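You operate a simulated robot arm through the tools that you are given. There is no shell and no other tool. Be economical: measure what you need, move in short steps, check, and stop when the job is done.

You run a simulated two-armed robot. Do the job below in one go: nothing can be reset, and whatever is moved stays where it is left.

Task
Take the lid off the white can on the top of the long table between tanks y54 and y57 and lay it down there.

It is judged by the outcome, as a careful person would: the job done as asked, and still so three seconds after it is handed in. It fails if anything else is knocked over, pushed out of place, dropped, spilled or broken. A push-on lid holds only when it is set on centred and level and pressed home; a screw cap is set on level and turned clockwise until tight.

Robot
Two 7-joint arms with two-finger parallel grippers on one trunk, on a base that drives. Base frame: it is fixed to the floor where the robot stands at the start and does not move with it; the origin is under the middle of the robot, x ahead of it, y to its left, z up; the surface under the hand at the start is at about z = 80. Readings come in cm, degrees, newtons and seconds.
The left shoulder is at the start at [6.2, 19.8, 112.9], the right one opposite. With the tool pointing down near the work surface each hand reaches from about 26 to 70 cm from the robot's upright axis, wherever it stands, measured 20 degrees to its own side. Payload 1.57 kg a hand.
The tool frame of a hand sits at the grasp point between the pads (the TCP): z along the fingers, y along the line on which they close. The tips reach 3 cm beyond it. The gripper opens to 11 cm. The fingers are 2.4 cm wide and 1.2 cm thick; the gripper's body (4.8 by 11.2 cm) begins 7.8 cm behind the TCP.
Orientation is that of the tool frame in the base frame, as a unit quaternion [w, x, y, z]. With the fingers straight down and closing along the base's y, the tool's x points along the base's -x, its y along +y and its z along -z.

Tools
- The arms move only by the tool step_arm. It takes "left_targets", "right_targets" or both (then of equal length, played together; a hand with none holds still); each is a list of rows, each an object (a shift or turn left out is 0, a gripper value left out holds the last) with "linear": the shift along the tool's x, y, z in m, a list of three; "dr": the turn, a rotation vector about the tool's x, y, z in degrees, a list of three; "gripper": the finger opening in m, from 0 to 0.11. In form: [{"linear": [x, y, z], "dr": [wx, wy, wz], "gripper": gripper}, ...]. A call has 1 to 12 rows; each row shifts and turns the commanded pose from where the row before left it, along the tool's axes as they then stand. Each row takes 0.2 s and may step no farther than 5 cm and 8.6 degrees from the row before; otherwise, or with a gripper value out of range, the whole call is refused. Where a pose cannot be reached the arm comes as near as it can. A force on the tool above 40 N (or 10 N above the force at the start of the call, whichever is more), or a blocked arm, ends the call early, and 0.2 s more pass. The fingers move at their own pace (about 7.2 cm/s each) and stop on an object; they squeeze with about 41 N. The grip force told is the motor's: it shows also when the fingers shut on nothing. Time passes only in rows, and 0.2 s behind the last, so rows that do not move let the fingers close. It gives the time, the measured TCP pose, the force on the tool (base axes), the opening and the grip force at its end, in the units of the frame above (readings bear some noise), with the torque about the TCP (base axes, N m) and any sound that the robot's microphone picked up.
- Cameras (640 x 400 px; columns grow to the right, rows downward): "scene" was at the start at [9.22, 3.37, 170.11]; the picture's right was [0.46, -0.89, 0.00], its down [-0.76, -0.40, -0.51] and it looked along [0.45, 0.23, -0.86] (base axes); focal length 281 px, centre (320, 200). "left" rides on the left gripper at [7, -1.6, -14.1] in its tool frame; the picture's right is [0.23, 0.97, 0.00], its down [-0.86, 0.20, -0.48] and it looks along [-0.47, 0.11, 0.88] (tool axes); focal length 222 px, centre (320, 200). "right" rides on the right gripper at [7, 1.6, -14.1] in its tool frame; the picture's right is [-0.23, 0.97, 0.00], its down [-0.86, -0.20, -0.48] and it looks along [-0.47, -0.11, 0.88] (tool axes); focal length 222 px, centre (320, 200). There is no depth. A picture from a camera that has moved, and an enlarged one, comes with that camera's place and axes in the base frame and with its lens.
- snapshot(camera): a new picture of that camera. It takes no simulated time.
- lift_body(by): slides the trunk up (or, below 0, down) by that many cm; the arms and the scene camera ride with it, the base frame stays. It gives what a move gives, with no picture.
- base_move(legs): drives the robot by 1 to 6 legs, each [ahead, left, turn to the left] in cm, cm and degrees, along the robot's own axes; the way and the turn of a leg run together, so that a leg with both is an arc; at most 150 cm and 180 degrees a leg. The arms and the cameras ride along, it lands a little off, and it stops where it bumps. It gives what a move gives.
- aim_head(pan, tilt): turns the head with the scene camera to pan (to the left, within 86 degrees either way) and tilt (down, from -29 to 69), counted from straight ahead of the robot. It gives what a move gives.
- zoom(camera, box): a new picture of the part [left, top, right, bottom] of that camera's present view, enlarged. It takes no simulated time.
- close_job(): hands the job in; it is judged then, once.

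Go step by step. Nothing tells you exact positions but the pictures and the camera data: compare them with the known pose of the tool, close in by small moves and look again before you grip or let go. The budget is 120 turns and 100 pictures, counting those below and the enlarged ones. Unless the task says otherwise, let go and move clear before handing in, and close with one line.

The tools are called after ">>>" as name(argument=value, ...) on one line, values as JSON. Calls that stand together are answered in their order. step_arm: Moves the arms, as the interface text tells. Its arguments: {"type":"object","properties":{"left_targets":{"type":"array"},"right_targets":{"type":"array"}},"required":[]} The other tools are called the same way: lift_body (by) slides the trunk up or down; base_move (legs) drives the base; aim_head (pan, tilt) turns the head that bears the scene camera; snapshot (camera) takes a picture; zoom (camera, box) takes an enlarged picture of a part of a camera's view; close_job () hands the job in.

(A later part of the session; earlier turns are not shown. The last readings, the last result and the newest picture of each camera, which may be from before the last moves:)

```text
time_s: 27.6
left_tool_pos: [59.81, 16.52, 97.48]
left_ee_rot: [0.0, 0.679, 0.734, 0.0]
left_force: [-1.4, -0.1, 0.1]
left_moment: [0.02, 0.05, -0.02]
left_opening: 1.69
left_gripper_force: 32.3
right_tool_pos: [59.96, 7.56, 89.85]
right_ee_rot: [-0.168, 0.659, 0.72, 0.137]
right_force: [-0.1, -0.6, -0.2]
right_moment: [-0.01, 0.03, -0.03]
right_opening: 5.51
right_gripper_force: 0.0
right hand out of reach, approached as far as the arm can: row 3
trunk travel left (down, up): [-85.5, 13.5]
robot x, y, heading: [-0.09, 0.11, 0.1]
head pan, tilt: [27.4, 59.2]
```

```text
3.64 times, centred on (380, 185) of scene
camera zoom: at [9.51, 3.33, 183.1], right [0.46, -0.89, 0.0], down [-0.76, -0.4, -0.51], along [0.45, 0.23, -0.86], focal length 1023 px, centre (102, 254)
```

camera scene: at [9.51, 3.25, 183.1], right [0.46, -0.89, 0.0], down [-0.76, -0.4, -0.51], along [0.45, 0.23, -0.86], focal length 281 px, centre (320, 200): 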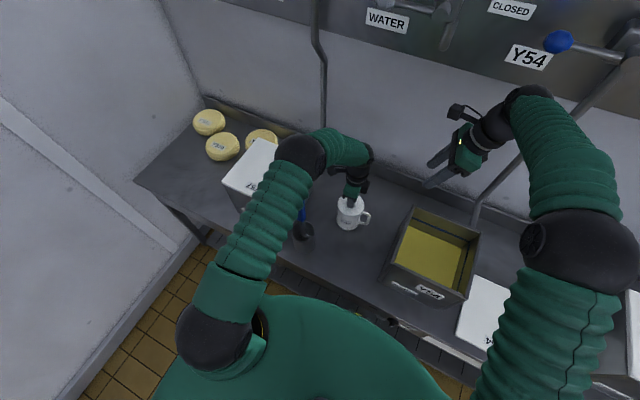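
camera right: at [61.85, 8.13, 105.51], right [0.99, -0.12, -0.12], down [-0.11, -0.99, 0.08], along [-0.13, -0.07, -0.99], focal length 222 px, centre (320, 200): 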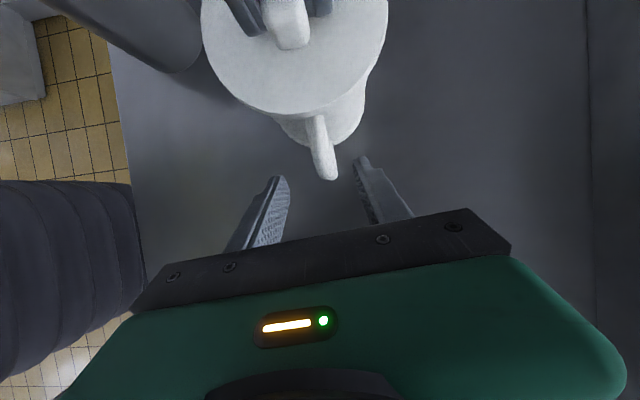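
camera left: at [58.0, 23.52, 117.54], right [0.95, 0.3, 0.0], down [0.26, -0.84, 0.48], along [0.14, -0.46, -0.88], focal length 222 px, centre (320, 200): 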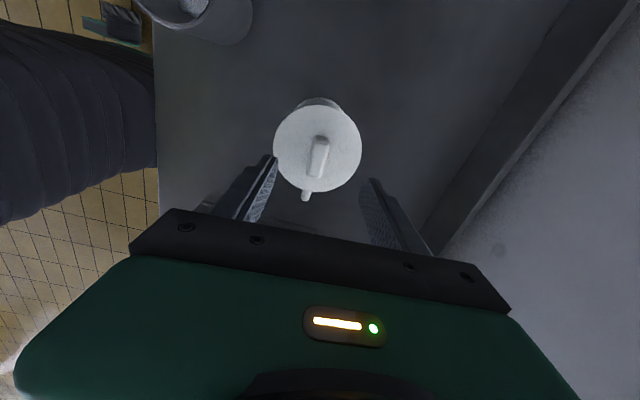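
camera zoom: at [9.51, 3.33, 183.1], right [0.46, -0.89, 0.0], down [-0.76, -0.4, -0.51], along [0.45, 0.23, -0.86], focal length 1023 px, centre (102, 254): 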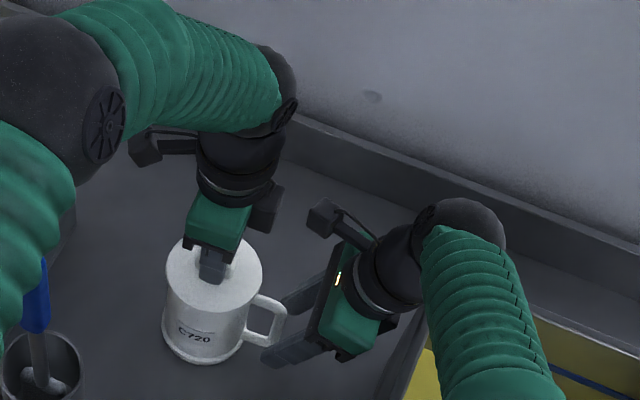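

The right arm is at its reach limit about 2 cm short. I'll release the knob, back both hands off, drive the base 5 cm nearer, and realign.

>>> step_arm(left_targets=[{"gripper": 0.06}, {}, {}, {"linear": [0, 0, -0.02]}, {"linear": [0, 0, -0.02]}, {"linear": [0, 0, -0.02]}, {}], right_targets=[{"linear": [0, 0, -0.02]}, {"linear": [0, 0, -0.02]}, {"linear": [0, 0, -0.02]}, {"linear": [0, 0, -0.02]}, {"linear": [0, 0, -0.02]}, {}, {}])

>>> base_move(legs=[[5, 0, 0]])

>>> snapshot(camera="left")

>>> snapshot(camera="right")

>>> snapshot(camera="scene")

```text
time_s: 29.2
left_tool_pos: [59.81, 16.66, 103.55]
left_ee_rot: [0.0, 0.679, 0.734, 0.001]
left_force: [-0.2, 0.2, 0.1]
left_moment: [-0.02, 0.0, -0.03]
left_opening: 6.0
left_gripper_force: 0.1
right_tool_pos: [63.44, 4.07, 98.07]
right_ee_rot: [-0.168, 0.659, 0.72, 0.136]
right_force: [-0.6, 0.2, -0.3]
right_moment: [0.02, -0.04, 0.01]
right_opening: 5.49
right_gripper_force: 0.1
right hand out of reach, approached as far as the arm can: row 1, 2, 3, 4, 5
trunk travel left (down, up): [-85.5, 13.5]
robot x, y, heading: [0.18, 0.02, -0.0]
head pan, tilt: [27.4, 59.2]
```

```text
time_s: 30.1
left_tool_pos: [63.85, 16.74, 104.08]
left_ee_rot: [0.002, 0.679, 0.734, 0.004]
left_force: [0.1, 0.4, 0.2]
left_moment: [0.02, -0.01, -0.03]
left_opening: 6.02
left_gripper_force: 0.0
right_tool_pos: [67.65, 4.07, 98.88]
right_ee_rot: [-0.162, 0.658, 0.721, 0.142]
right_force: [-0.2, 0.7, 0.0]
right_moment: [-0.03, 0.0, 0.01]
right_opening: 5.52
right_gripper_force: 0.0
trunk travel left (down, up): [-85.5, 13.5]
robot x, y, heading: [5.0, 0.06, -0.1]
head pan, tilt: [27.4, 59.2]
```

```text
63 pictures are left
camera left: at [61.51, 23.55, 118.18], right [0.95, 0.3, 0.01], down [0.26, -0.84, 0.48], along [0.15, -0.46, -0.88], focal length 222 px, centre (320, 200)
```

left: 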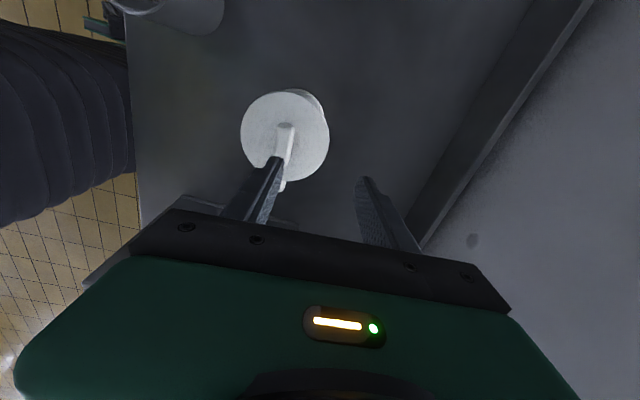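

```text
62 pictures are left
camera right: at [69.4, 4.64, 114.62], right [0.99, -0.11, -0.1], down [-0.11, -0.99, 0.08], along [-0.11, -0.06, -0.99], focal length 222 px, centre (320, 200)
```

right: 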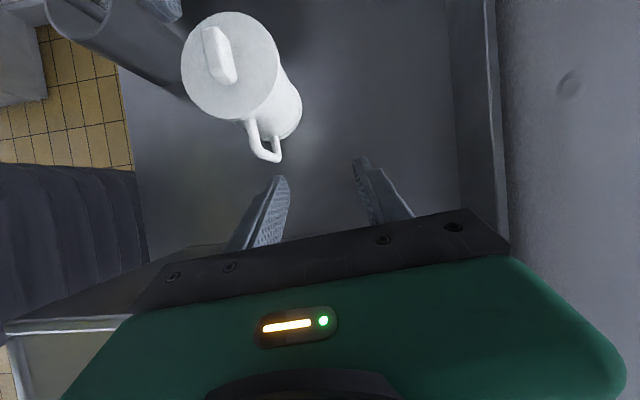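

```text
61 pictures are left
camera scene: at [12.79, 3.32, 183.21], right [0.46, -0.89, 0.0], down [-0.76, -0.4, -0.52], along [0.46, 0.23, -0.86], focal length 281 px, centre (320, 200)
```

scene: 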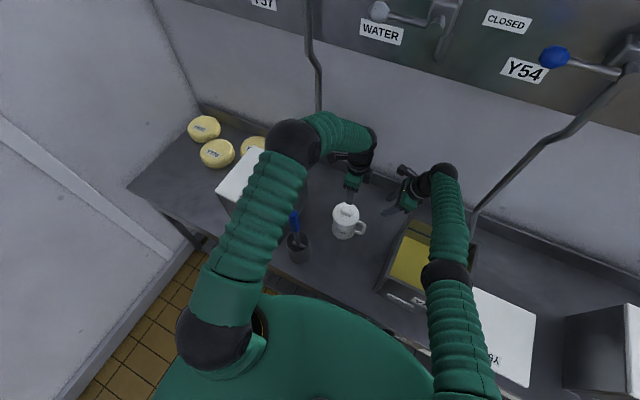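

Base moved ~4–5 cm. Let me settle and read the poses again.

>>> step_arm(left_targets=[{}, {}], right_targets=[{}, {}])

>>> zoom(camera="scene", box=[320, 140, 540, 340])

```text
time_s: 30.7
left_tool_pos: [64.29, 16.68, 103.88]
left_ee_rot: [0.002, 0.679, 0.735, 0.002]
left_force: [0.1, 0.0, 0.1]
left_moment: [-0.04, 0.0, 0.02]
left_opening: 6.01
left_gripper_force: 0.1
right_tool_pos: [67.85, 4.09, 97.85]
right_ee_rot: [-0.169, 0.659, 0.72, 0.134]
right_force: [0.1, -0.5, -0.2]
right_moment: [0.0, -0.05, 0.01]
right_opening: 5.48
right_gripper_force: 0.1
trunk travel left (down, up): [-85.5, 13.5]
robot x, y, heading: [4.9, 0.09, 0.0]
head pan, tilt: [27.4, 59.2]
```

```text
2.00 times, centred on (430, 240) of scene
camera zoom: at [14.14, 3.28, 183.13], right [0.46, -0.89, 0.0], down [-0.76, -0.4, -0.51], along [0.45, 0.23, -0.86], focal length 562 px, centre (100, 120)
```

zoom: 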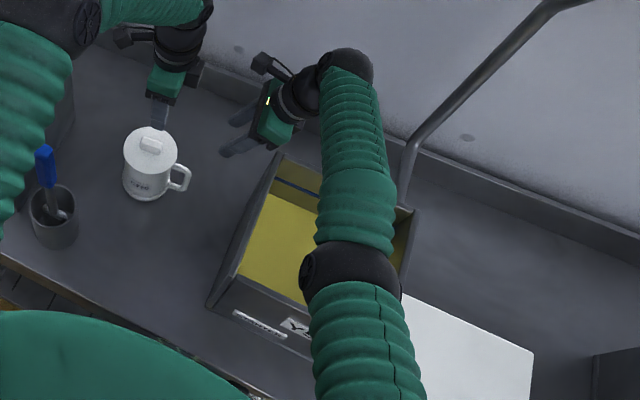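

Left stays above for now. I bring the right hand back in line with the handle, to about 6 cm short of it.

>>> step_arm(left_targets=[{"linear": [0.0025, -0.0443, 0]}, {}, {}, {}, {}, {}], right_targets=[{"linear": [0, -0.034, 0]}, {"linear": [0.004, -0.034, 0]}, {"linear": [0, 0, 0.026]}, {"linear": [0, 0, 0.026]}, {}, {}])

>>> snapshot(camera="right")

>>> snapshot(camera="scene")

```text
time_s: 32.1
left_tool_pos: [60.23, 16.48, 103.63]
left_ee_rot: [0.0, 0.679, 0.734, 0.001]
left_force: [0.7, -0.1, 0.2]
left_moment: [0.04, -0.03, 0.02]
left_opening: 5.99
left_gripper_force: 0.1
right_tool_pos: [66.9, 5.8, 93.88]
right_ee_rot: [-0.165, 0.659, 0.721, 0.139]
right_force: [0.5, 0.0, -0.3]
right_moment: [0.01, 0.0, 0.03]
right_opening: 5.48
right_gripper_force: 0.0
right hand out of reach, approached as far as the arm can: row 1, 2, 3, 4
trunk travel left (down, up): [-85.5, 13.5]
robot x, y, heading: [5.17, -0.04, -0.3]
head pan, tilt: [27.4, 59.2]
```

```text
59 pictures are left
camera right: at [68.71, 6.29, 109.64], right [0.99, -0.11, -0.11], down [-0.11, -0.99, 0.08], along [-0.12, -0.06, -0.99], focal length 222 px, centre (320, 200)
```

right: 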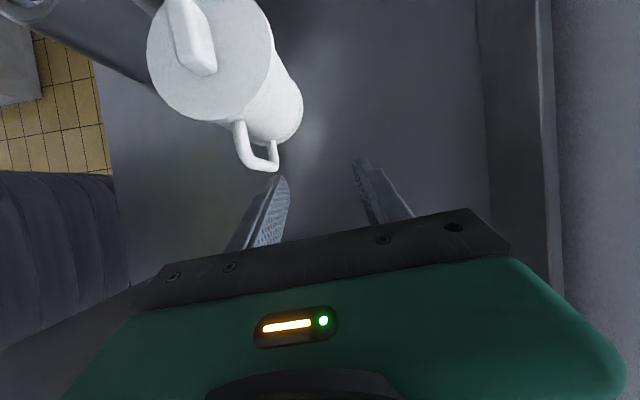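

```text
58 pictures are left
camera scene: at [14.47, 3.3, 183.1], right [0.46, -0.89, 0.0], down [-0.76, -0.4, -0.51], along [0.45, 0.23, -0.86], focal length 281 px, centre (320, 200)
```

scene: 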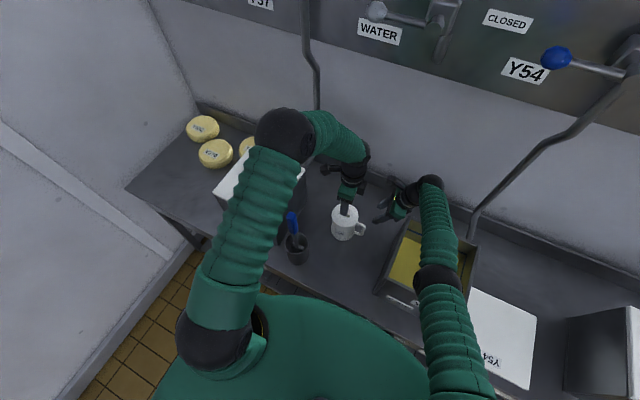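

The right arm's IK seems caught at a joint limit (it stays 6 cm off in x though nearer). I'll retreat it high and un-tilt to recover a good posture.

>>> step_arm(right_targets=[{"linear": [0.0168, 0, -0.0363]}, {"linear": [0.0168, 0, -0.0363]}, {"linear": [0.0168, 0, -0.0363]}, {"linear": [0.0168, 0, -0.0363]}, {"linear": [0.0168, 0, -0.0363]}, {"linear": [0.0168, 0, -0.0363]}, {"linear": [-0.0336, 0, -0.0159]}, {"linear": [-0.0336, 0, -0.0159]}, {}, {}])

>>> snapshot(camera="scene")

```text
time_s: 34.3
left_tool_pos: [60.05, 16.64, 103.73]
left_ee_rot: [0.002, 0.679, 0.734, 0.001]
left_force: [-0.3, -0.1, 0.2]
left_moment: [-0.01, 0.01, -0.02]
left_opening: 6.01
left_gripper_force: 0.1
right_tool_pos: [71.29, -0.52, 117.44]
right_ee_rot: [-0.166, 0.658, 0.721, 0.138]
right_force: [0.4, -0.4, 0.6]
right_moment: [-0.03, -0.01, 0.03]
right_opening: 5.49
right_gripper_force: 0.1
right hand out of reach, approached as far as the arm can: row 1, 2, 3, 4, 5, 7
trunk travel left (down, up): [-85.5, 13.5]
robot x, y, heading: [4.44, -0.11, 0.1]
head pan, tilt: [27.4, 59.2]
```

```text
57 pictures are left
camera scene: at [14.42, 3.45, 183.1], right [0.46, -0.89, 0.0], down [-0.76, -0.4, -0.51], along [0.45, 0.23, -0.86], focal length 281 px, centre (320, 200)
```

scene: 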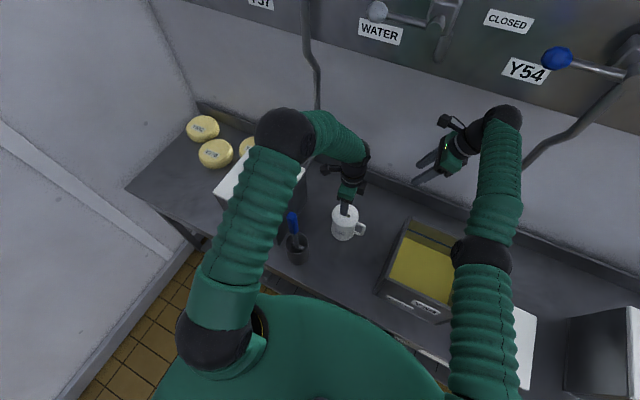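

I'll pull the right hand back toward the robot at this height to bend the elbow again.

>>> step_arm(right_targets=[{"linear": [0, -0.03, 0]}, {"linear": [0, -0.03, 0]}, {"linear": [0, -0.03, 0]}, {"linear": [0, -0.03, 0]}, {"linear": [0, -0.03, 0]}, {"linear": [0, -0.03, 0]}, {}])

>>> snapshot(camera="scene")

```text
time_s: 35.9
left_tool_pos: [60.01, 16.48, 103.59]
left_ee_rot: [0.0, 0.678, 0.735, 0.001]
left_force: [0.3, 0.0, -1.4]
left_moment: [0.0, 0.02, -0.03]
left_opening: 6.03
left_gripper_force: 0.1
right_tool_pos: [71.32, -0.5, 117.78]
right_ee_rot: [-0.165, 0.658, 0.722, 0.138]
right_force: [0.1, 0.6, 0.0]
right_moment: [-0.01, 0.01, -0.03]
right_opening: 5.49
right_gripper_force: 0.1
right hand out of reach, approached as far as the arm can: row 1, 2, 3, 4, 5, 6
trunk travel left (down, up): [-85.5, 13.5]
robot x, y, heading: [4.87, 0.43, -0.3]
head pan, tilt: [27.4, 59.2]
```

```text
56 pictures are left
camera scene: at [14.48, 3.28, 183.1], right [0.46, -0.89, 0.0], down [-0.76, -0.4, -0.51], along [0.45, 0.23, -0.86], focal length 281 px, centre (320, 200)
```

scene: 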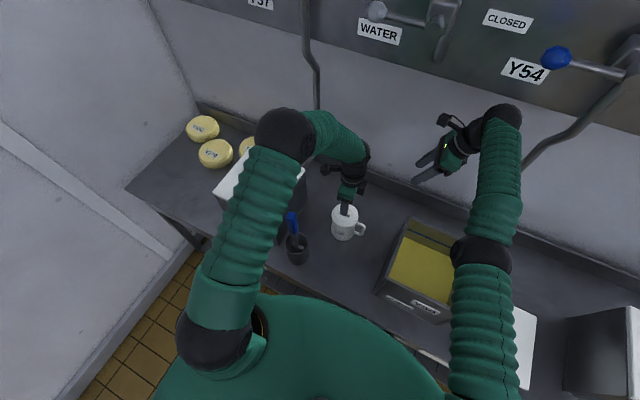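

The arm seems pinned by a wrist joint limit; I'll unwind the hand's tilt and yaw and see whether it frees.

>>> step_arm(right_targets=[{"dr": [0, 0, -8]}, {"dr": [0, 0, -8]}, {"dr": [0, 0, -8]}, {"dr": [0, 0, -8]}, {"linear": [0.01, -0.02, -0.01]}, {"linear": [0.01, -0.02, -0.01]}, {"linear": [0.01, -0.02, -0.01]}, {}])

```text
time_s: 37.7
left_tool_pos: [60.1, 16.51, 103.7]
left_ee_rot: [0.0, 0.679, 0.734, 0.0]
left_force: [0.4, 0.3, 0.5]
left_moment: [-0.01, -0.03, 0.0]
left_opening: 6.0
left_gripper_force: 0.2
right_tool_pos: [71.26, -1.86, 120.74]
right_ee_rot: [-0.122, 0.434, 0.875, 0.179]
right_force: [-0.2, 0.0, -0.4]
right_moment: [0.0, 0.02, 0.01]
right_opening: 5.5
right_gripper_force: 0.1
right hand out of reach, approached as far as the arm can: row 5, 6, 7
trunk travel left (down, up): [-85.5, 13.5]
robot x, y, heading: [4.92, 0.09, 0.0]
head pan, tilt: [27.4, 59.2]
```

Elbow is fully straight (singular); moving down-and-in a bit should bend it again since the wrist is above shoulder level.

>>> step_arm(right_targets=[{"linear": [-0.0148, -0.0083, 0.0363]}, {"linear": [-0.0148, -0.0083, 0.0363]}, {}])

```text
time_s: 38.5
left_tool_pos: [60.05, 16.52, 103.7]
left_ee_rot: [0.001, 0.679, 0.734, 0.0]
left_force: [-0.3, -0.4, -0.3]
left_moment: [0.06, -0.02, 0.03]
left_opening: 6.0
left_gripper_force: 0.0
right_tool_pos: [71.65, -1.88, 112.8]
right_ee_rot: [-0.121, 0.434, 0.875, 0.18]
right_force: [0.6, 0.3, -0.2]
right_moment: [0.02, -0.03, -0.01]
right_opening: 5.53
right_gripper_force: 0.1
right hand out of reach, approached as far as the arm can: row 1
trunk travel left (down, up): [-85.5, 13.5]
robot x, y, heading: [5.0, 0.16, -0.1]
head pan, tilt: [27.4, 59.2]
```

>>> step_arm(right_targets=[{"linear": [0.012, -0.016, 0.001]}, {"linear": [0.012, -0.016, 0.001]}, {"linear": [0.012, -0.016, 0.001]}, {}])

>>> snapshot(camera="scene")

```text
time_s: 39.5
left_tool_pos: [60.12, 16.51, 103.57]
left_ee_rot: [0.001, 0.679, 0.734, 0.0]
left_force: [-0.5, 0.3, 0.7]
left_moment: [0.01, 0.0, 0.01]
left_opening: 6.02
left_gripper_force: 0.1
right_tool_pos: [71.66, -1.79, 112.73]
right_ee_rot: [-0.12, 0.434, 0.875, 0.179]
right_force: [0.0, 0.3, 0.1]
right_moment: [-0.02, -0.02, 0.0]
right_opening: 5.51
right_gripper_force: 0.0
right hand out of reach, approached as far as the arm can: row 1, 2, 3
trunk travel left (down, up): [-85.5, 13.5]
robot x, y, heading: [4.89, -0.06, -0.0]
head pan, tilt: [27.4, 59.2]
```

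```text
55 pictures are left
camera scene: at [14.5, 3.26, 183.1], right [0.46, -0.89, 0.0], down [-0.76, -0.4, -0.51], along [0.45, 0.23, -0.86], focal length 281 px, centre (320, 200)
```

scene: 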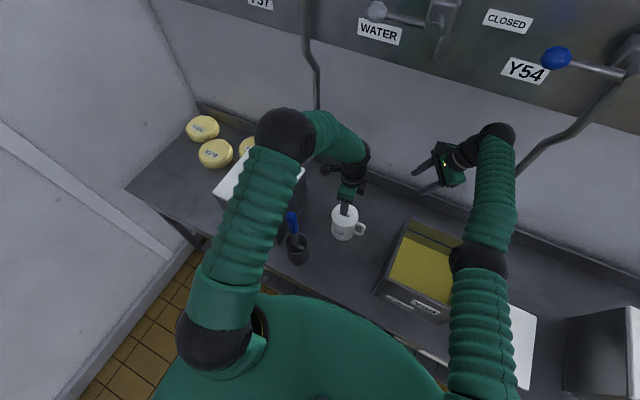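

>>> step_arm(right_targets=[{"linear": [0.0275, 0.0088, 0.0132]}, {"linear": [0.0275, 0.0088, 0.0132]}, {"linear": [0.012, -0.016, 0.001]}, {"linear": [0.012, -0.016, 0.001]}, {}])

```text
time_s: 40.7
left_tool_pos: [60.11, 16.52, 103.62]
left_ee_rot: [0.0, 0.678, 0.735, 0.001]
left_force: [0.3, -0.4, 0.2]
left_moment: [-0.03, 0.01, 0.01]
left_opening: 5.98
left_gripper_force: 0.2
right_tool_pos: [70.44, 5.15, 112.63]
right_ee_rot: [-0.12, 0.435, 0.874, 0.179]
right_force: [0.1, -0.2, -0.4]
right_moment: [0.0, 0.01, 0.0]
right_opening: 5.5
right_gripper_force: 0.0
right hand out of reach, approached as far as the arm can: row 1, 2, 3, 4
trunk travel left (down, up): [-85.5, 13.5]
robot x, y, heading: [5.16, 0.36, 0.0]
head pan, tilt: [27.4, 59.2]
```

Table extends well back (x≈89), so there is free room behind/right of the can. I'll go down further here to bend the elbow the natural way, then try pulling in.

>>> step_arm(right_targets=[{"linear": [-0.0118, -0.0123, 0.0366]}, {"linear": [-0.0118, -0.0123, 0.0366]}, {"linear": [-0.0118, -0.0123, 0.0366]}, {"linear": [0.009, -0.012, 0.001]}, {"linear": [0.009, -0.012, 0.001]}, {"linear": [0.009, -0.012, 0.001]}, {}])

>>> snapshot(camera="scene")

```text
time_s: 42.3
left_tool_pos: [60.2, 16.5, 103.68]
left_ee_rot: [0.001, 0.679, 0.734, 0.001]
left_force: [-0.3, -0.2, 0.6]
left_moment: [-0.02, 0.01, 0.03]
left_opening: 6.0
left_gripper_force: 0.2
right_tool_pos: [68.57, 5.99, 100.08]
right_ee_rot: [-0.121, 0.435, 0.875, 0.178]
right_force: [0.3, 0.2, -0.8]
right_moment: [0.0, 0.0, -0.01]
right_opening: 5.5
right_gripper_force: 0.0
right hand out of reach, approached as far as the arm can: row 2, 4, 5, 6
trunk travel left (down, up): [-85.5, 13.5]
robot x, y, heading: [5.23, 0.09, 0.0]
head pan, tilt: [27.4, 59.2]
```

```text
54 pictures are left
camera scene: at [14.46, 3.32, 183.1], right [0.46, -0.89, 0.0], down [-0.76, -0.4, -0.51], along [0.45, 0.23, -0.86], focal length 281 px, centre (320, 200)
```

scene: 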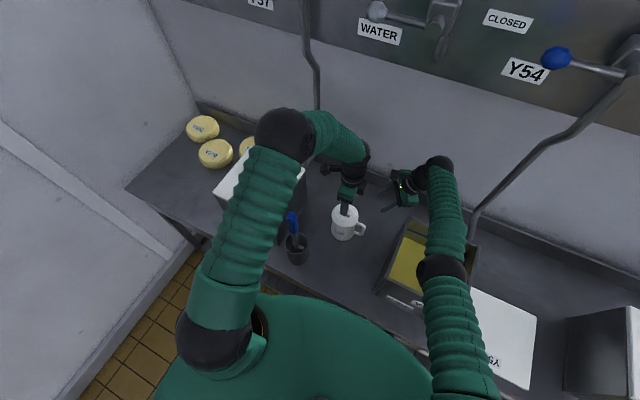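

The down-and-slightly-in rows do succeed, so that is the direction in which the elbow bends. I'll raise the trunk 13 cm (left hand is open and above the knob) and repeat downward-and-in motion over a longer travel.

>>> lift_body(by=13)

>>> step_arm(right_targets=[{"linear": [-0.0106, -0.0139, 0.0367]}, {"linear": [-0.0106, -0.0139, 0.0367]}, {"linear": [-0.0106, -0.0139, 0.0367]}, {"linear": [-0.0106, -0.0139, 0.0367]}, {}])

```text
time_s: 43.9
left_tool_pos: [60.05, 16.65, 116.59]
left_ee_rot: [0.001, 0.679, 0.734, 0.001]
left_force: [0.0, -0.4, -0.2]
left_moment: [0.02, -0.01, 0.0]
left_opening: 5.98
left_gripper_force: 0.1
right_tool_pos: [68.64, 5.94, 113.07]
right_ee_rot: [-0.121, 0.434, 0.875, 0.179]
right_force: [-0.8, -0.7, -0.4]
right_moment: [-0.04, 0.0, -0.02]
right_opening: 5.5
right_gripper_force: 0.2
trunk travel left (down, up): [-98.5, 0.5]
robot x, y, heading: [4.83, 0.03, 0.1]
head pan, tilt: [27.4, 59.2]
```

```text
time_s: 45.1
left_tool_pos: [60.2, 16.5, 116.58]
left_ee_rot: [0.0, 0.679, 0.734, 0.0]
left_force: [-0.6, -0.6, 0.6]
left_moment: [0.03, -0.01, 0.04]
left_opening: 5.99
left_gripper_force: 0.1
right_tool_pos: [63.3, 5.08, 98.12]
right_ee_rot: [-0.121, 0.434, 0.875, 0.18]
right_force: [-0.4, 1.1, 0.5]
right_moment: [-0.01, -0.04, 0.02]
right_opening: 5.49
right_gripper_force: 0.0
right hand out of reach, approached as far as the arm can: row 2, 3, 4
trunk travel left (down, up): [-98.5, 0.5]
robot x, y, heading: [5.3, -0.04, 0.1]
head pan, tilt: [27.4, 59.2]
```

>>> step_arm(right_targets=[{"linear": [0.012, -0.016, 0.001]}, {"linear": [0.012, -0.016, 0.001]}, {"linear": [0.0148, 0.0083, -0.0363]}, {"linear": [0.0148, 0.0083, -0.0363]}, {"linear": [0.0148, 0.0083, -0.0363]}, {"linear": [0.012, -0.016, 0.001]}, {"linear": [0.012, -0.016, 0.001]}, {}])

>>> snapshot(camera="scene")

```text
time_s: 46.9
left_tool_pos: [60.08, 16.57, 116.61]
left_ee_rot: [0.0, 0.679, 0.734, 0.0]
left_force: [0.9, -0.3, -0.2]
left_moment: [0.0, -0.02, -0.03]
left_opening: 5.97
left_gripper_force: 0.0
right_tool_pos: [55.09, 5.0, 110.36]
right_ee_rot: [-0.121, 0.435, 0.874, 0.18]
right_force: [0.2, -0.7, -0.4]
right_moment: [-0.01, 0.0, 0.0]
right_opening: 5.51
right_gripper_force: 0.0
trunk travel left (down, up): [-98.5, 0.5]
robot x, y, heading: [4.99, -0.09, -0.0]
head pan, tilt: [27.4, 59.2]
```

```text
53 pictures are left
camera scene: at [14.45, 3.3, 196.11], right [0.46, -0.89, 0.0], down [-0.76, -0.4, -0.51], along [0.45, 0.23, -0.86], focal length 281 px, centre (320, 200)
```

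scene: 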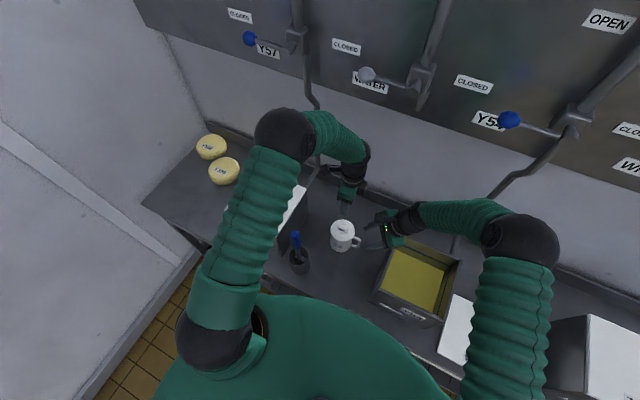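

Freed: the elbow is bent again. I'll restore the yaw for the handle, then lower the trunk 13 cm back.

>>> step_arm(right_targets=[{"dr": [0, 0, 8]}, {"dr": [0, 0, 8]}, {"dr": [0, 0, 8]}, {"dr": [0, 0, 8]}, {}])

>>> lift_body(by=-13)

>>> snapshot(camera="right")

>>> snapshot(camera="scene")

```text
time_s: 48.1
left_tool_pos: [60.18, 16.53, 116.61]
left_ee_rot: [0.001, 0.679, 0.734, 0.001]
left_force: [-0.1, -0.5, 0.3]
left_moment: [-0.02, 0.05, 0.01]
left_opening: 5.98
left_gripper_force: 0.1
right_tool_pos: [55.01, 5.07, 110.21]
right_ee_rot: [-0.166, 0.659, 0.72, 0.139]
right_force: [0.1, 0.4, 1.2]
right_moment: [-0.02, -0.01, 0.0]
right_opening: 5.53
right_gripper_force: 0.0
trunk travel left (down, up): [-98.5, 0.5]
robot x, y, heading: [4.8, 0.02, -0.0]
head pan, tilt: [27.4, 59.2]
```

```text
time_s: 49.7
left_tool_pos: [60.07, 16.56, 103.58]
left_ee_rot: [0.001, 0.679, 0.735, 0.001]
left_force: [-0.1, 0.7, 0.1]
left_moment: [-0.01, -0.05, -0.01]
left_opening: 5.98
left_gripper_force: 0.0
right_tool_pos: [55.01, 5.02, 97.29]
right_ee_rot: [-0.165, 0.659, 0.72, 0.14]
right_force: [-0.1, 0.4, -0.1]
right_moment: [-0.02, 0.01, -0.03]
right_opening: 5.51
right_gripper_force: 0.1
trunk travel left (down, up): [-85.5, 13.5]
robot x, y, heading: [5.06, 0.05, -0.0]
head pan, tilt: [27.4, 59.2]
```

```text
52 pictures are left
camera right: at [56.86, 5.63, 113.05], right [0.99, -0.11, -0.11], down [-0.11, -0.99, 0.08], along [-0.12, -0.06, -0.99], focal length 222 px, centre (320, 200)
```

right: 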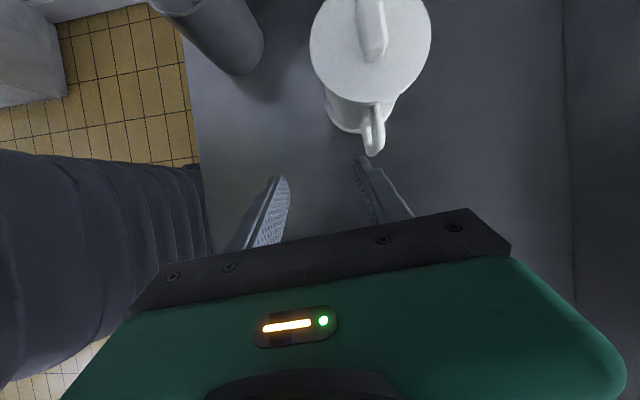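

```text
51 pictures are left
camera scene: at [14.41, 3.31, 183.11], right [0.46, -0.89, 0.0], down [-0.76, -0.4, -0.51], along [0.45, 0.23, -0.86], focal length 281 px, centre (320, 200)
```

scene: 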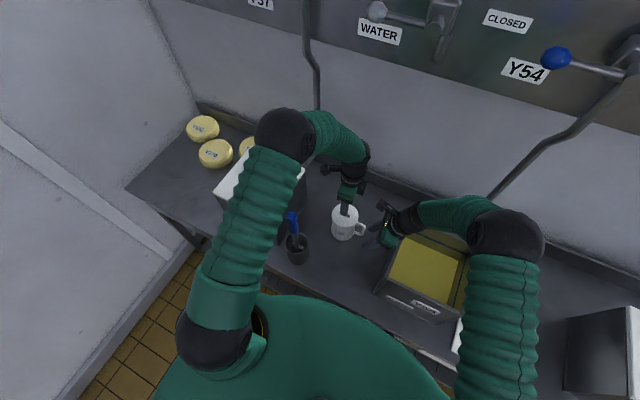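

Handle end again at [60.3, 8.7]. Moving over: 5.9 cm sideways, 4 cm in.

>>> step_arm(right_targets=[{"linear": [-0.005, 0.029, 0]}, {"linear": [-0.005, 0.029, 0]}, {"linear": [0, 0, 0.02]}, {"linear": [0, 0, 0.02]}, {}])

>>> snapshot(camera="right")

>>> zoom(camera="scene", box=[320, 150, 440, 260])

```text
time_s: 50.9
left_tool_pos: [60.09, 16.67, 103.64]
left_ee_rot: [0.001, 0.679, 0.734, 0.001]
left_force: [1.3, 0.2, -0.5]
left_moment: [0.0, 0.03, 0.01]
left_opening: 6.0
left_gripper_force: 0.1
right_tool_pos: [60.66, 6.41, 93.1]
right_ee_rot: [-0.166, 0.658, 0.721, 0.138]
right_force: [-0.1, -0.5, -0.4]
right_moment: [-0.01, 0.02, -0.02]
right_opening: 5.53
right_gripper_force: 0.2
trunk travel left (down, up): [-85.5, 13.5]
robot x, y, heading: [5.1, -0.12, 0.1]
head pan, tilt: [27.4, 59.2]
```

```text
50 pictures are left
camera right: at [62.5, 6.96, 108.77], right [0.99, -0.11, -0.11], down [-0.11, -0.99, 0.08], along [-0.12, -0.06, -0.99], focal length 222 px, centre (320, 200)
```

right: 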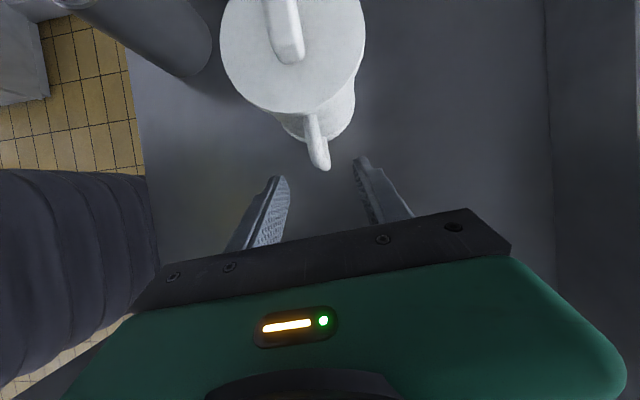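

```text
3.64 times, centred on (380, 205) of scene
camera zoom: at [14.51, 3.34, 183.1], right [0.46, -0.89, 0.0], down [-0.76, -0.4, -0.51], along [0.45, 0.23, -0.86], focal length 1023 px, centre (102, 182)
```

zoom: 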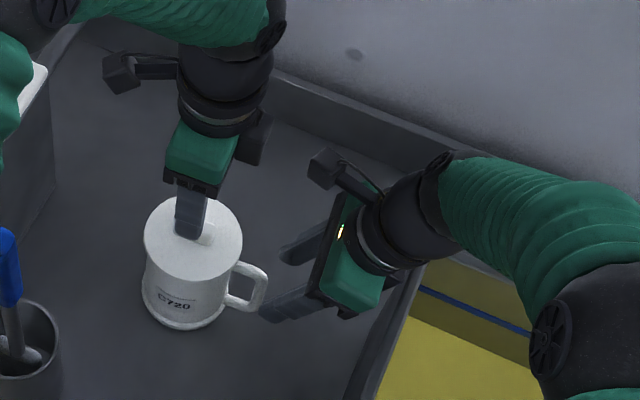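

>>> step_arm(right_targets=[{"linear": [0, 0, 0.02]}, {"linear": [0, 0, 0.015]}, {}])

>>> snapshot(camera="right")

>>> zoom(camera="scene", box=[320, 150, 440, 260])

```text
time_s: 51.7
left_tool_pos: [60.1, 16.54, 103.62]
left_ee_rot: [0.0, 0.679, 0.734, 0.0]
left_force: [0.4, -0.1, -0.2]
left_moment: [0.02, -0.02, 0.0]
left_opening: 6.01
left_gripper_force: 0.1
right_tool_pos: [60.49, 7.97, 90.01]
right_ee_rot: [-0.165, 0.659, 0.72, 0.139]
right_force: [-0.3, -0.1, 0.3]
right_moment: [-0.01, 0.0, 0.0]
right_opening: 5.51
right_gripper_force: 0.0
trunk travel left (down, up): [-85.5, 13.5]
robot x, y, heading: [4.9, -0.12, -0.1]
head pan, tilt: [27.4, 59.2]
```

```text
48 pictures are left
camera right: at [62.38, 8.48, 105.69], right [0.99, -0.11, -0.11], down [-0.11, -0.99, 0.08], along [-0.12, -0.06, -0.99], focal length 222 px, centre (320, 200)
```

right: 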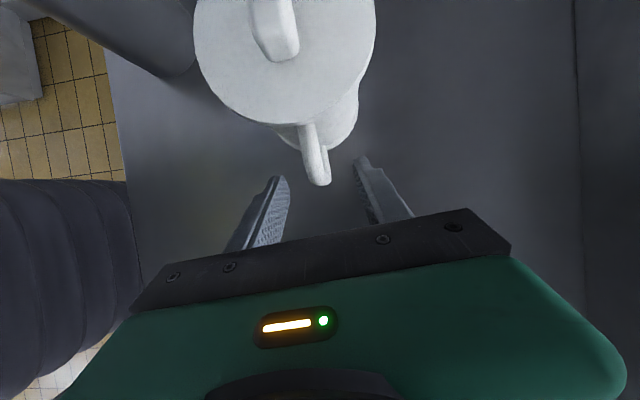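

```text
3.64 times, centred on (380, 205) of scene
camera zoom: at [14.4, 3.35, 183.11], right [0.46, -0.89, 0.0], down [-0.76, -0.4, -0.51], along [0.45, 0.23, -0.86], focal length 1023 px, centre (102, 182)
```

zoom: 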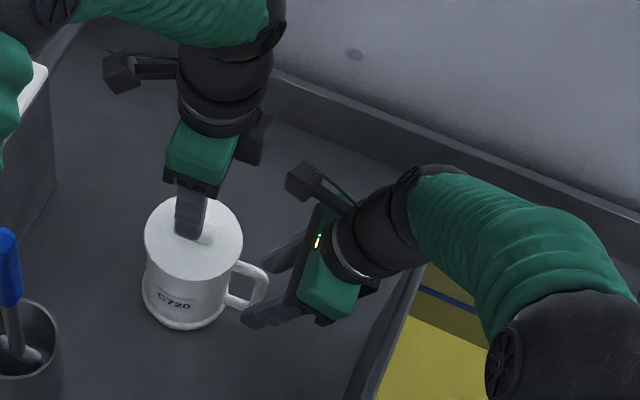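

Handle lies between the fingers. Advance 2.2 cm and close on it.

>>> step_arm(right_targets=[{"linear": [0, 0, 0.012]}, {"linear": [0, 0, 0.01]}, {}])

>>> zoom(camera="right", box=[240, 90, 400, 240])

>>> zoom(camera="scene", box=[330, 170, 410, 250])

```text
time_s: 52.5
left_tool_pos: [60.12, 16.61, 103.65]
left_ee_rot: [0.001, 0.679, 0.734, 0.0]
left_force: [0.2, -0.8, 0.0]
left_moment: [0.02, -0.02, -0.01]
left_opening: 5.98
left_gripper_force: 0.0
right_tool_pos: [60.37, 8.93, 87.99]
right_ee_rot: [-0.164, 0.659, 0.721, 0.139]
right_force: [0.5, 0.5, 0.4]
right_moment: [-0.01, 0.0, 0.0]
right_opening: 5.5
right_gripper_force: 0.1
trunk travel left (down, up): [-85.5, 13.5]
robot x, y, heading: [4.96, 0.06, -0.2]
head pan, tilt: [27.4, 59.2]
```

```text
2.67 times, centred on (320, 165) of right
camera zoom: at [62.17, 9.42, 103.7], right [0.99, -0.11, -0.11], down [-0.11, -0.99, 0.08], along [-0.12, -0.06, -0.99], focal length 592 px, centre (320, 293)
```

zoom: 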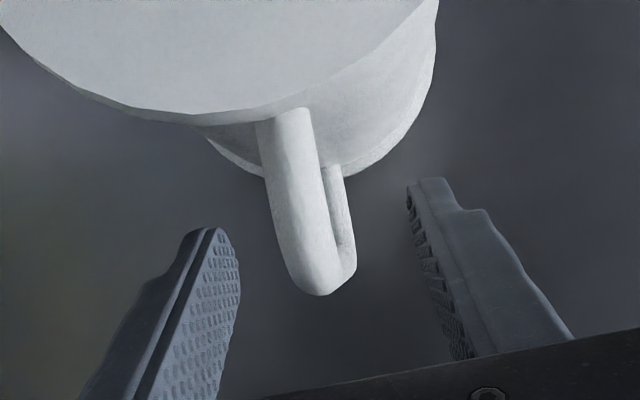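

```text
5.00 times, centred on (370, 210) of scene
camera zoom: at [14.41, 3.34, 183.11], right [0.46, -0.89, 0.0], down [-0.76, -0.4, -0.51], along [0.45, 0.23, -0.86], focal length 1406 px, centre (70, 150)
```

zoom: 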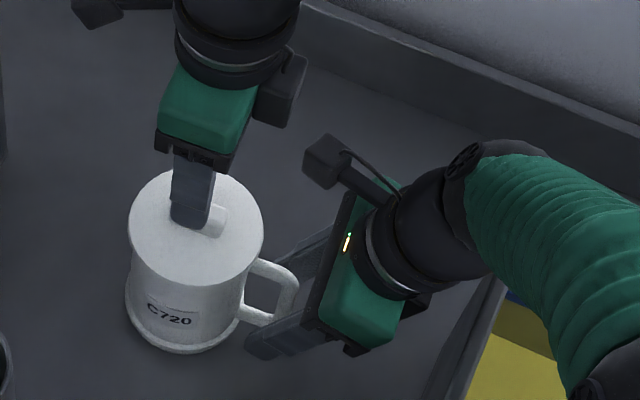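

Handle is centred between the pads; closing the right gripper.

>>> step_arm(right_targets=[{"linear": [0.003, 0, 0], "gripper": 0.0}, {}, {}, {}, {}, {}])

>>> zoom(camera="right", box=[240, 90, 400, 240])

>>> zoom(camera="left", box=[240, 60, 400, 210])

```text
time_s: 53.9
left_tool_pos: [60.18, 16.66, 103.52]
left_ee_rot: [0.0, 0.679, 0.734, 0.001]
left_force: [0.4, 0.4, -0.5]
left_moment: [0.0, -0.02, -0.02]
left_opening: 6.01
left_gripper_force: 0.1
right_tool_pos: [60.4, 9.16, 88.12]
right_ee_rot: [-0.165, 0.659, 0.72, 0.139]
right_force: [0.8, 1.3, 0.8]
right_moment: [0.19, -0.16, 0.01]
right_opening: 1.15
right_gripper_force: 29.2
trunk travel left (down, up): [-85.5, 13.5]
robot x, y, heading: [5.23, -0.1, -0.1]
head pan, tilt: [27.4, 59.2]
```

```text
2.67 times, centred on (320, 165) of right
camera zoom: at [62.16, 9.7, 103.81], right [0.99, -0.11, -0.11], down [-0.11, -0.99, 0.08], along [-0.12, -0.06, -0.99], focal length 592 px, centre (320, 293)
```

zoom: 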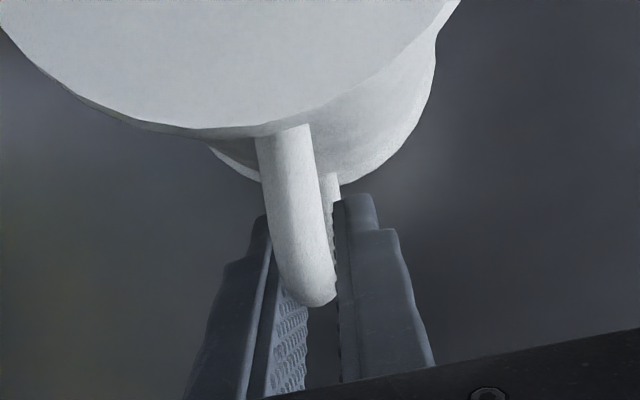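

```text
2.67 times, centred on (320, 135) of left
camera zoom: at [57.88, 23.44, 117.71], right [0.95, 0.3, 0.0], down [0.27, -0.84, 0.48], along [0.15, -0.46, -0.88], focal length 592 px, centre (320, 373)
```

zoom: 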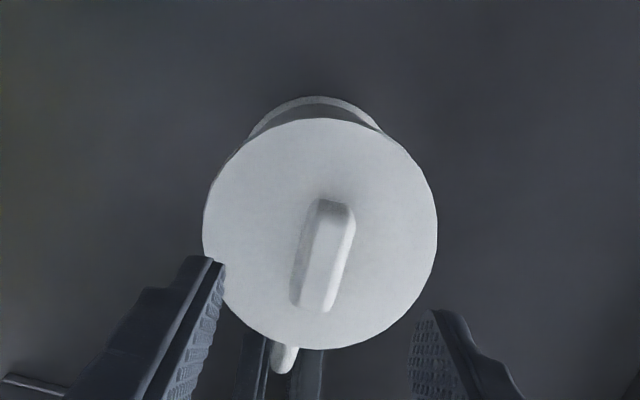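

Handle held (1.15 cm). The knob is centred under the left hand; descend gently to grip height.

>>> step_arm(left_targets=[{"linear": [0, 0, 0.02]}, {"linear": [0, 0, 0.015]}, {"linear": [0, 0, 0.01]}, {}])

>>> zoom(camera="scene", box=[330, 170, 410, 250])

>>> zoom(camera="left", box=[240, 90, 400, 240])

```text
time_s: 54.9
left_tool_pos: [60.01, 16.62, 99.23]
left_ee_rot: [0.001, 0.679, 0.734, 0.0]
left_force: [0.2, 0.0, 1.6]
left_moment: [0.05, 0.0, 0.0]
left_opening: 6.01
left_gripper_force: 0.0
right_tool_pos: [60.25, 9.06, 87.95]
right_ee_rot: [-0.165, 0.659, 0.721, 0.139]
right_force: [-0.1, -0.3, 2.6]
right_moment: [0.18, -0.14, 0.06]
right_opening: 1.15
right_gripper_force: 29.0
trunk travel left (down, up): [-85.5, 13.5]
robot x, y, heading: [4.93, 0.43, -0.0]
head pan, tilt: [27.4, 59.2]
```

```text
5.00 times, centred on (370, 210) of scene
camera zoom: at [14.38, 3.32, 183.11], right [0.46, -0.89, 0.0], down [-0.76, -0.4, -0.51], along [0.45, 0.23, -0.86], focal length 1406 px, centre (70, 150)
```

zoom: 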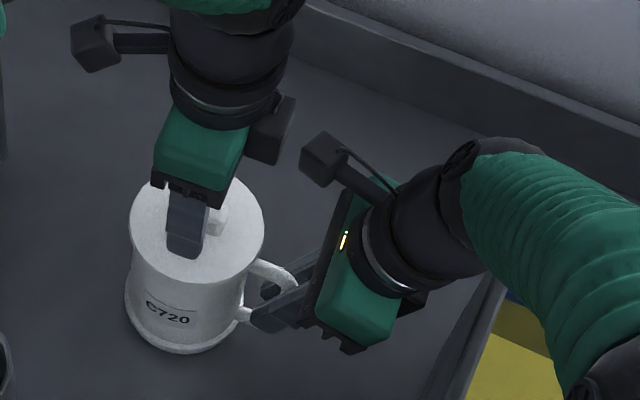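

```text
2.67 times, centred on (320, 165) of left
camera zoom: at [57.91, 23.45, 113.22], right [0.95, 0.3, 0.0], down [0.26, -0.84, 0.48], along [0.15, -0.46, -0.88], focal length 592 px, centre (320, 293)
```

zoom: 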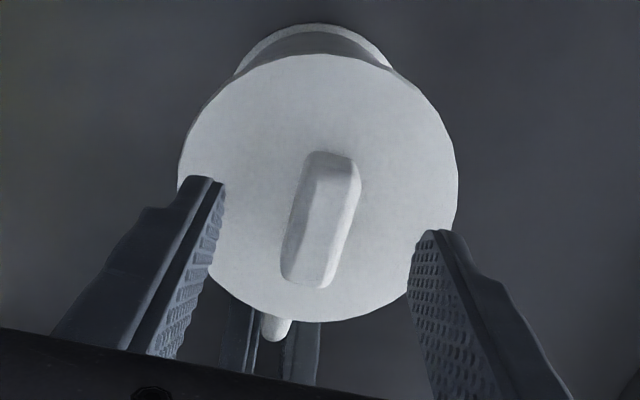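

Clear between the hands. Down the last 1.7 cm and close on the knob.

>>> step_arm(left_targets=[{"linear": [0, 0, 0.012]}, {"linear": [0, 0, 0.005]}, {"gripper": 0.0}, {}, {}, {}, {}])

>>> zoom(camera="scene", box=[330, 170, 410, 250])

```text
time_s: 56.5
left_tool_pos: [60.11, 16.55, 97.41]
left_ee_rot: [0.0, 0.678, 0.735, 0.0]
left_force: [0.5, -0.6, 0.7]
left_moment: [-0.01, -0.03, -0.01]
left_opening: 1.71
left_gripper_force: 32.0
right_tool_pos: [60.23, 9.23, 88.22]
right_ee_rot: [-0.166, 0.658, 0.721, 0.139]
right_force: [-1.0, -1.4, 2.9]
right_moment: [0.12, -0.12, -0.02]
right_opening: 1.17
right_gripper_force: 29.1
trunk travel left (down, up): [-85.5, 13.5]
robot x, y, heading: [4.99, -0.19, 0.0]
head pan, tilt: [27.4, 59.2]
heard: snap
```

```text
5.00 times, centred on (370, 210) of scene
camera zoom: at [14.4, 3.31, 183.11], right [0.46, -0.89, 0.0], down [-0.76, -0.4, -0.51], along [0.45, 0.23, -0.86], focal length 1406 px, centre (70, 150)
```

zoom: 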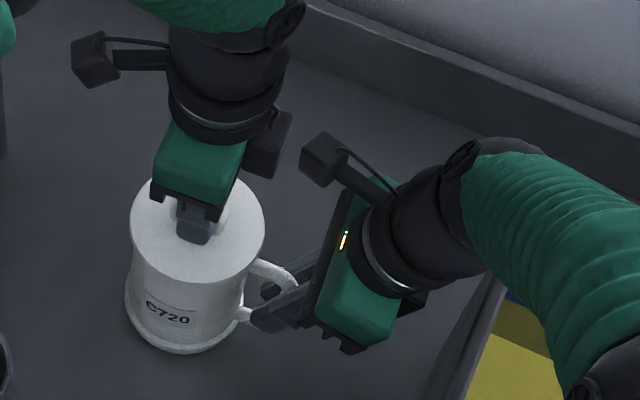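

I heard a snap — probably the lid popping loose. Lift slowly with the left while the right holds.

>>> step_arm(left_targets=[{"linear": [0, 0, -0.003]}, {"linear": [0, 0, -0.003]}, {"linear": [0, 0, -0.003]}, {"linear": [0, 0, -0.003]}, {"linear": [0, 0, -0.003]}, {}])

>>> zoom(camera="scene", box=[330, 170, 410, 250])

>>> snapshot(camera="right")

```text
time_s: 57.9
left_tool_pos: [60.16, 16.62, 98.89]
left_ee_rot: [0.0, 0.679, 0.734, 0.001]
left_force: [0.4, 0.7, -0.2]
left_moment: [0.02, 0.03, -0.01]
left_opening: 1.73
left_gripper_force: 32.1
right_tool_pos: [60.31, 9.06, 88.05]
right_ee_rot: [-0.165, 0.659, 0.721, 0.139]
right_force: [-0.2, -0.2, 1.3]
right_moment: [0.14, -0.08, 0.0]
right_opening: 1.18
right_gripper_force: 29.0
trunk travel left (down, up): [-85.5, 13.5]
robot x, y, heading: [4.67, 0.03, 0.3]
head pan, tilt: [27.4, 59.2]
```

```text
5.00 times, centred on (370, 210) of scene
camera zoom: at [14.4, 3.31, 183.11], right [0.46, -0.89, 0.0], down [-0.76, -0.4, -0.51], along [0.45, 0.23, -0.86], focal length 1406 px, centre (70, 150)
```

zoom: 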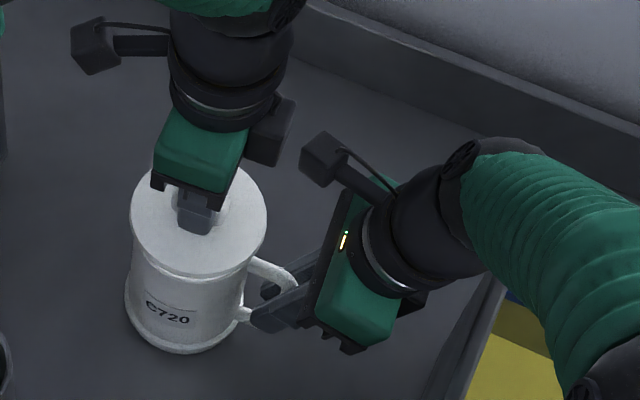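

```text
38 pictures are left
camera right: at [62.15, 9.66, 103.81], right [0.99, -0.11, -0.11], down [-0.11, -0.99, 0.08], along [-0.12, -0.06, -0.99], focal length 222 px, centre (320, 200)
```

right: 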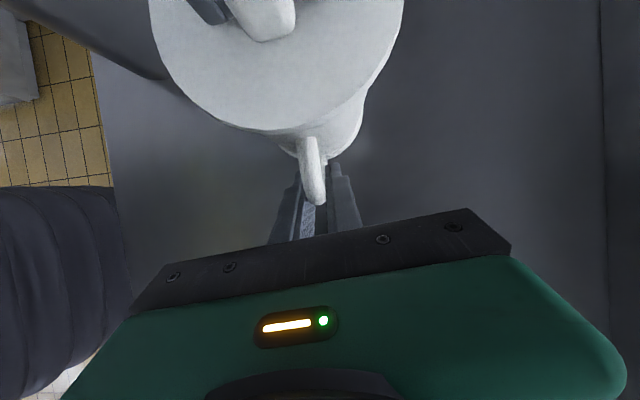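

The lid is coming away while the can stays put. Lift it well clear.

>>> step_arm(left_targets=[{"linear": [0, 0, -0.01]}, {"linear": [0, 0, -0.015]}, {"linear": [0, 0, -0.02]}, {"linear": [0, 0, -0.02]}, {"linear": [0, 0, -0.015]}, {}])

>>> snapshot(camera="scene")

>>> zoom(camera="scene", box=[320, 160, 420, 260])

```text
time_s: 59.3
left_tool_pos: [60.03, 16.47, 106.88]
left_ee_rot: [0.001, 0.679, 0.734, 0.0]
left_force: [-0.5, 0.8, -1.3]
left_moment: [0.03, -0.01, -0.01]
left_opening: 1.7
left_gripper_force: 32.5
right_tool_pos: [60.29, 9.15, 88.04]
right_ee_rot: [-0.165, 0.658, 0.721, 0.139]
right_force: [-0.1, -0.2, 1.6]
right_moment: [0.08, -0.1, 0.02]
right_opening: 1.17
right_gripper_force: 28.7
trunk travel left (down, up): [-85.5, 13.5]
robot x, y, heading: [4.97, -0.03, 0.1]
head pan, tilt: [27.4, 59.2]
```

```text
37 pictures are left
camera scene: at [14.4, 3.32, 183.11], right [0.46, -0.89, 0.0], down [-0.76, -0.4, -0.51], along [0.45, 0.23, -0.86], focal length 281 px, centre (320, 200)
```

scene: 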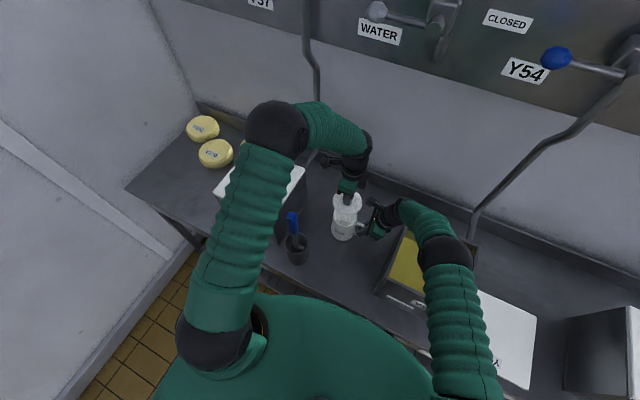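

```text
4.00 times, centred on (370, 210) of scene
camera zoom: at [14.4, 3.32, 183.11], right [0.46, -0.89, 0.0], down [-0.76, -0.4, -0.51], along [0.45, 0.23, -0.86], focal length 1125 px, centre (120, 160)
```

zoom: 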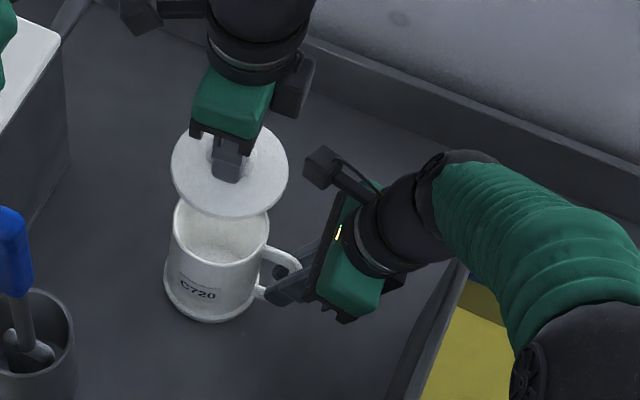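

The lid is off and held clear; the can stands open. Now I open the right hand wide and back it out along its axis in small steps.

>>> step_arm(right_targets=[{"gripper": 0.06}, {}, {}, {}])

>>> step_arm(right_targets=[{"linear": [0, 0, -0.01]}, {"linear": [0, 0, -0.01]}, {"linear": [0, 0, -0.01]}, {}])

>>> snapshot(camera="right")

```text
time_s: 60.3
left_tool_pos: [59.96, 16.57, 106.91]
left_ee_rot: [0.001, 0.679, 0.734, 0.001]
left_force: [-0.6, 0.3, -0.5]
left_moment: [0.01, -0.01, -0.02]
left_opening: 1.72
left_gripper_force: 32.5
right_tool_pos: [60.29, 9.22, 88.04]
right_ee_rot: [-0.165, 0.659, 0.721, 0.139]
right_force: [-0.4, 0.0, 0.6]
right_moment: [0.02, -0.01, -0.01]
right_opening: 5.99
right_gripper_force: 0.1
trunk travel left (down, up): [-85.5, 13.5]
robot x, y, heading: [4.79, 0.14, 0.1]
head pan, tilt: [27.4, 59.2]
```

```text
time_s: 61.3
left_tool_pos: [60.21, 16.58, 107.0]
left_ee_rot: [0.001, 0.679, 0.735, 0.0]
left_force: [0.0, 0.3, -1.1]
left_moment: [0.04, 0.01, -0.01]
left_opening: 1.7
left_gripper_force: 32.0
right_tool_pos: [60.62, 7.86, 90.9]
right_ee_rot: [-0.166, 0.658, 0.721, 0.139]
right_force: [-0.7, 0.0, -0.4]
right_moment: [0.0, 0.01, 0.0]
right_opening: 5.98
right_gripper_force: 0.0
trunk travel left (down, up): [-85.5, 13.5]
robot x, y, heading: [4.48, 0.07, 0.1]
head pan, tilt: [27.4, 59.2]
```

```text
35 pictures are left
camera right: at [62.35, 8.35, 106.61], right [0.99, -0.11, -0.11], down [-0.11, -0.99, 0.08], along [-0.12, -0.06, -0.99], focal length 222 px, centre (320, 200)
```

right: 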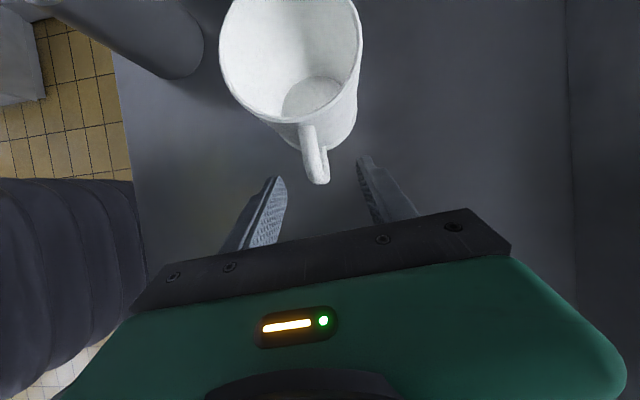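

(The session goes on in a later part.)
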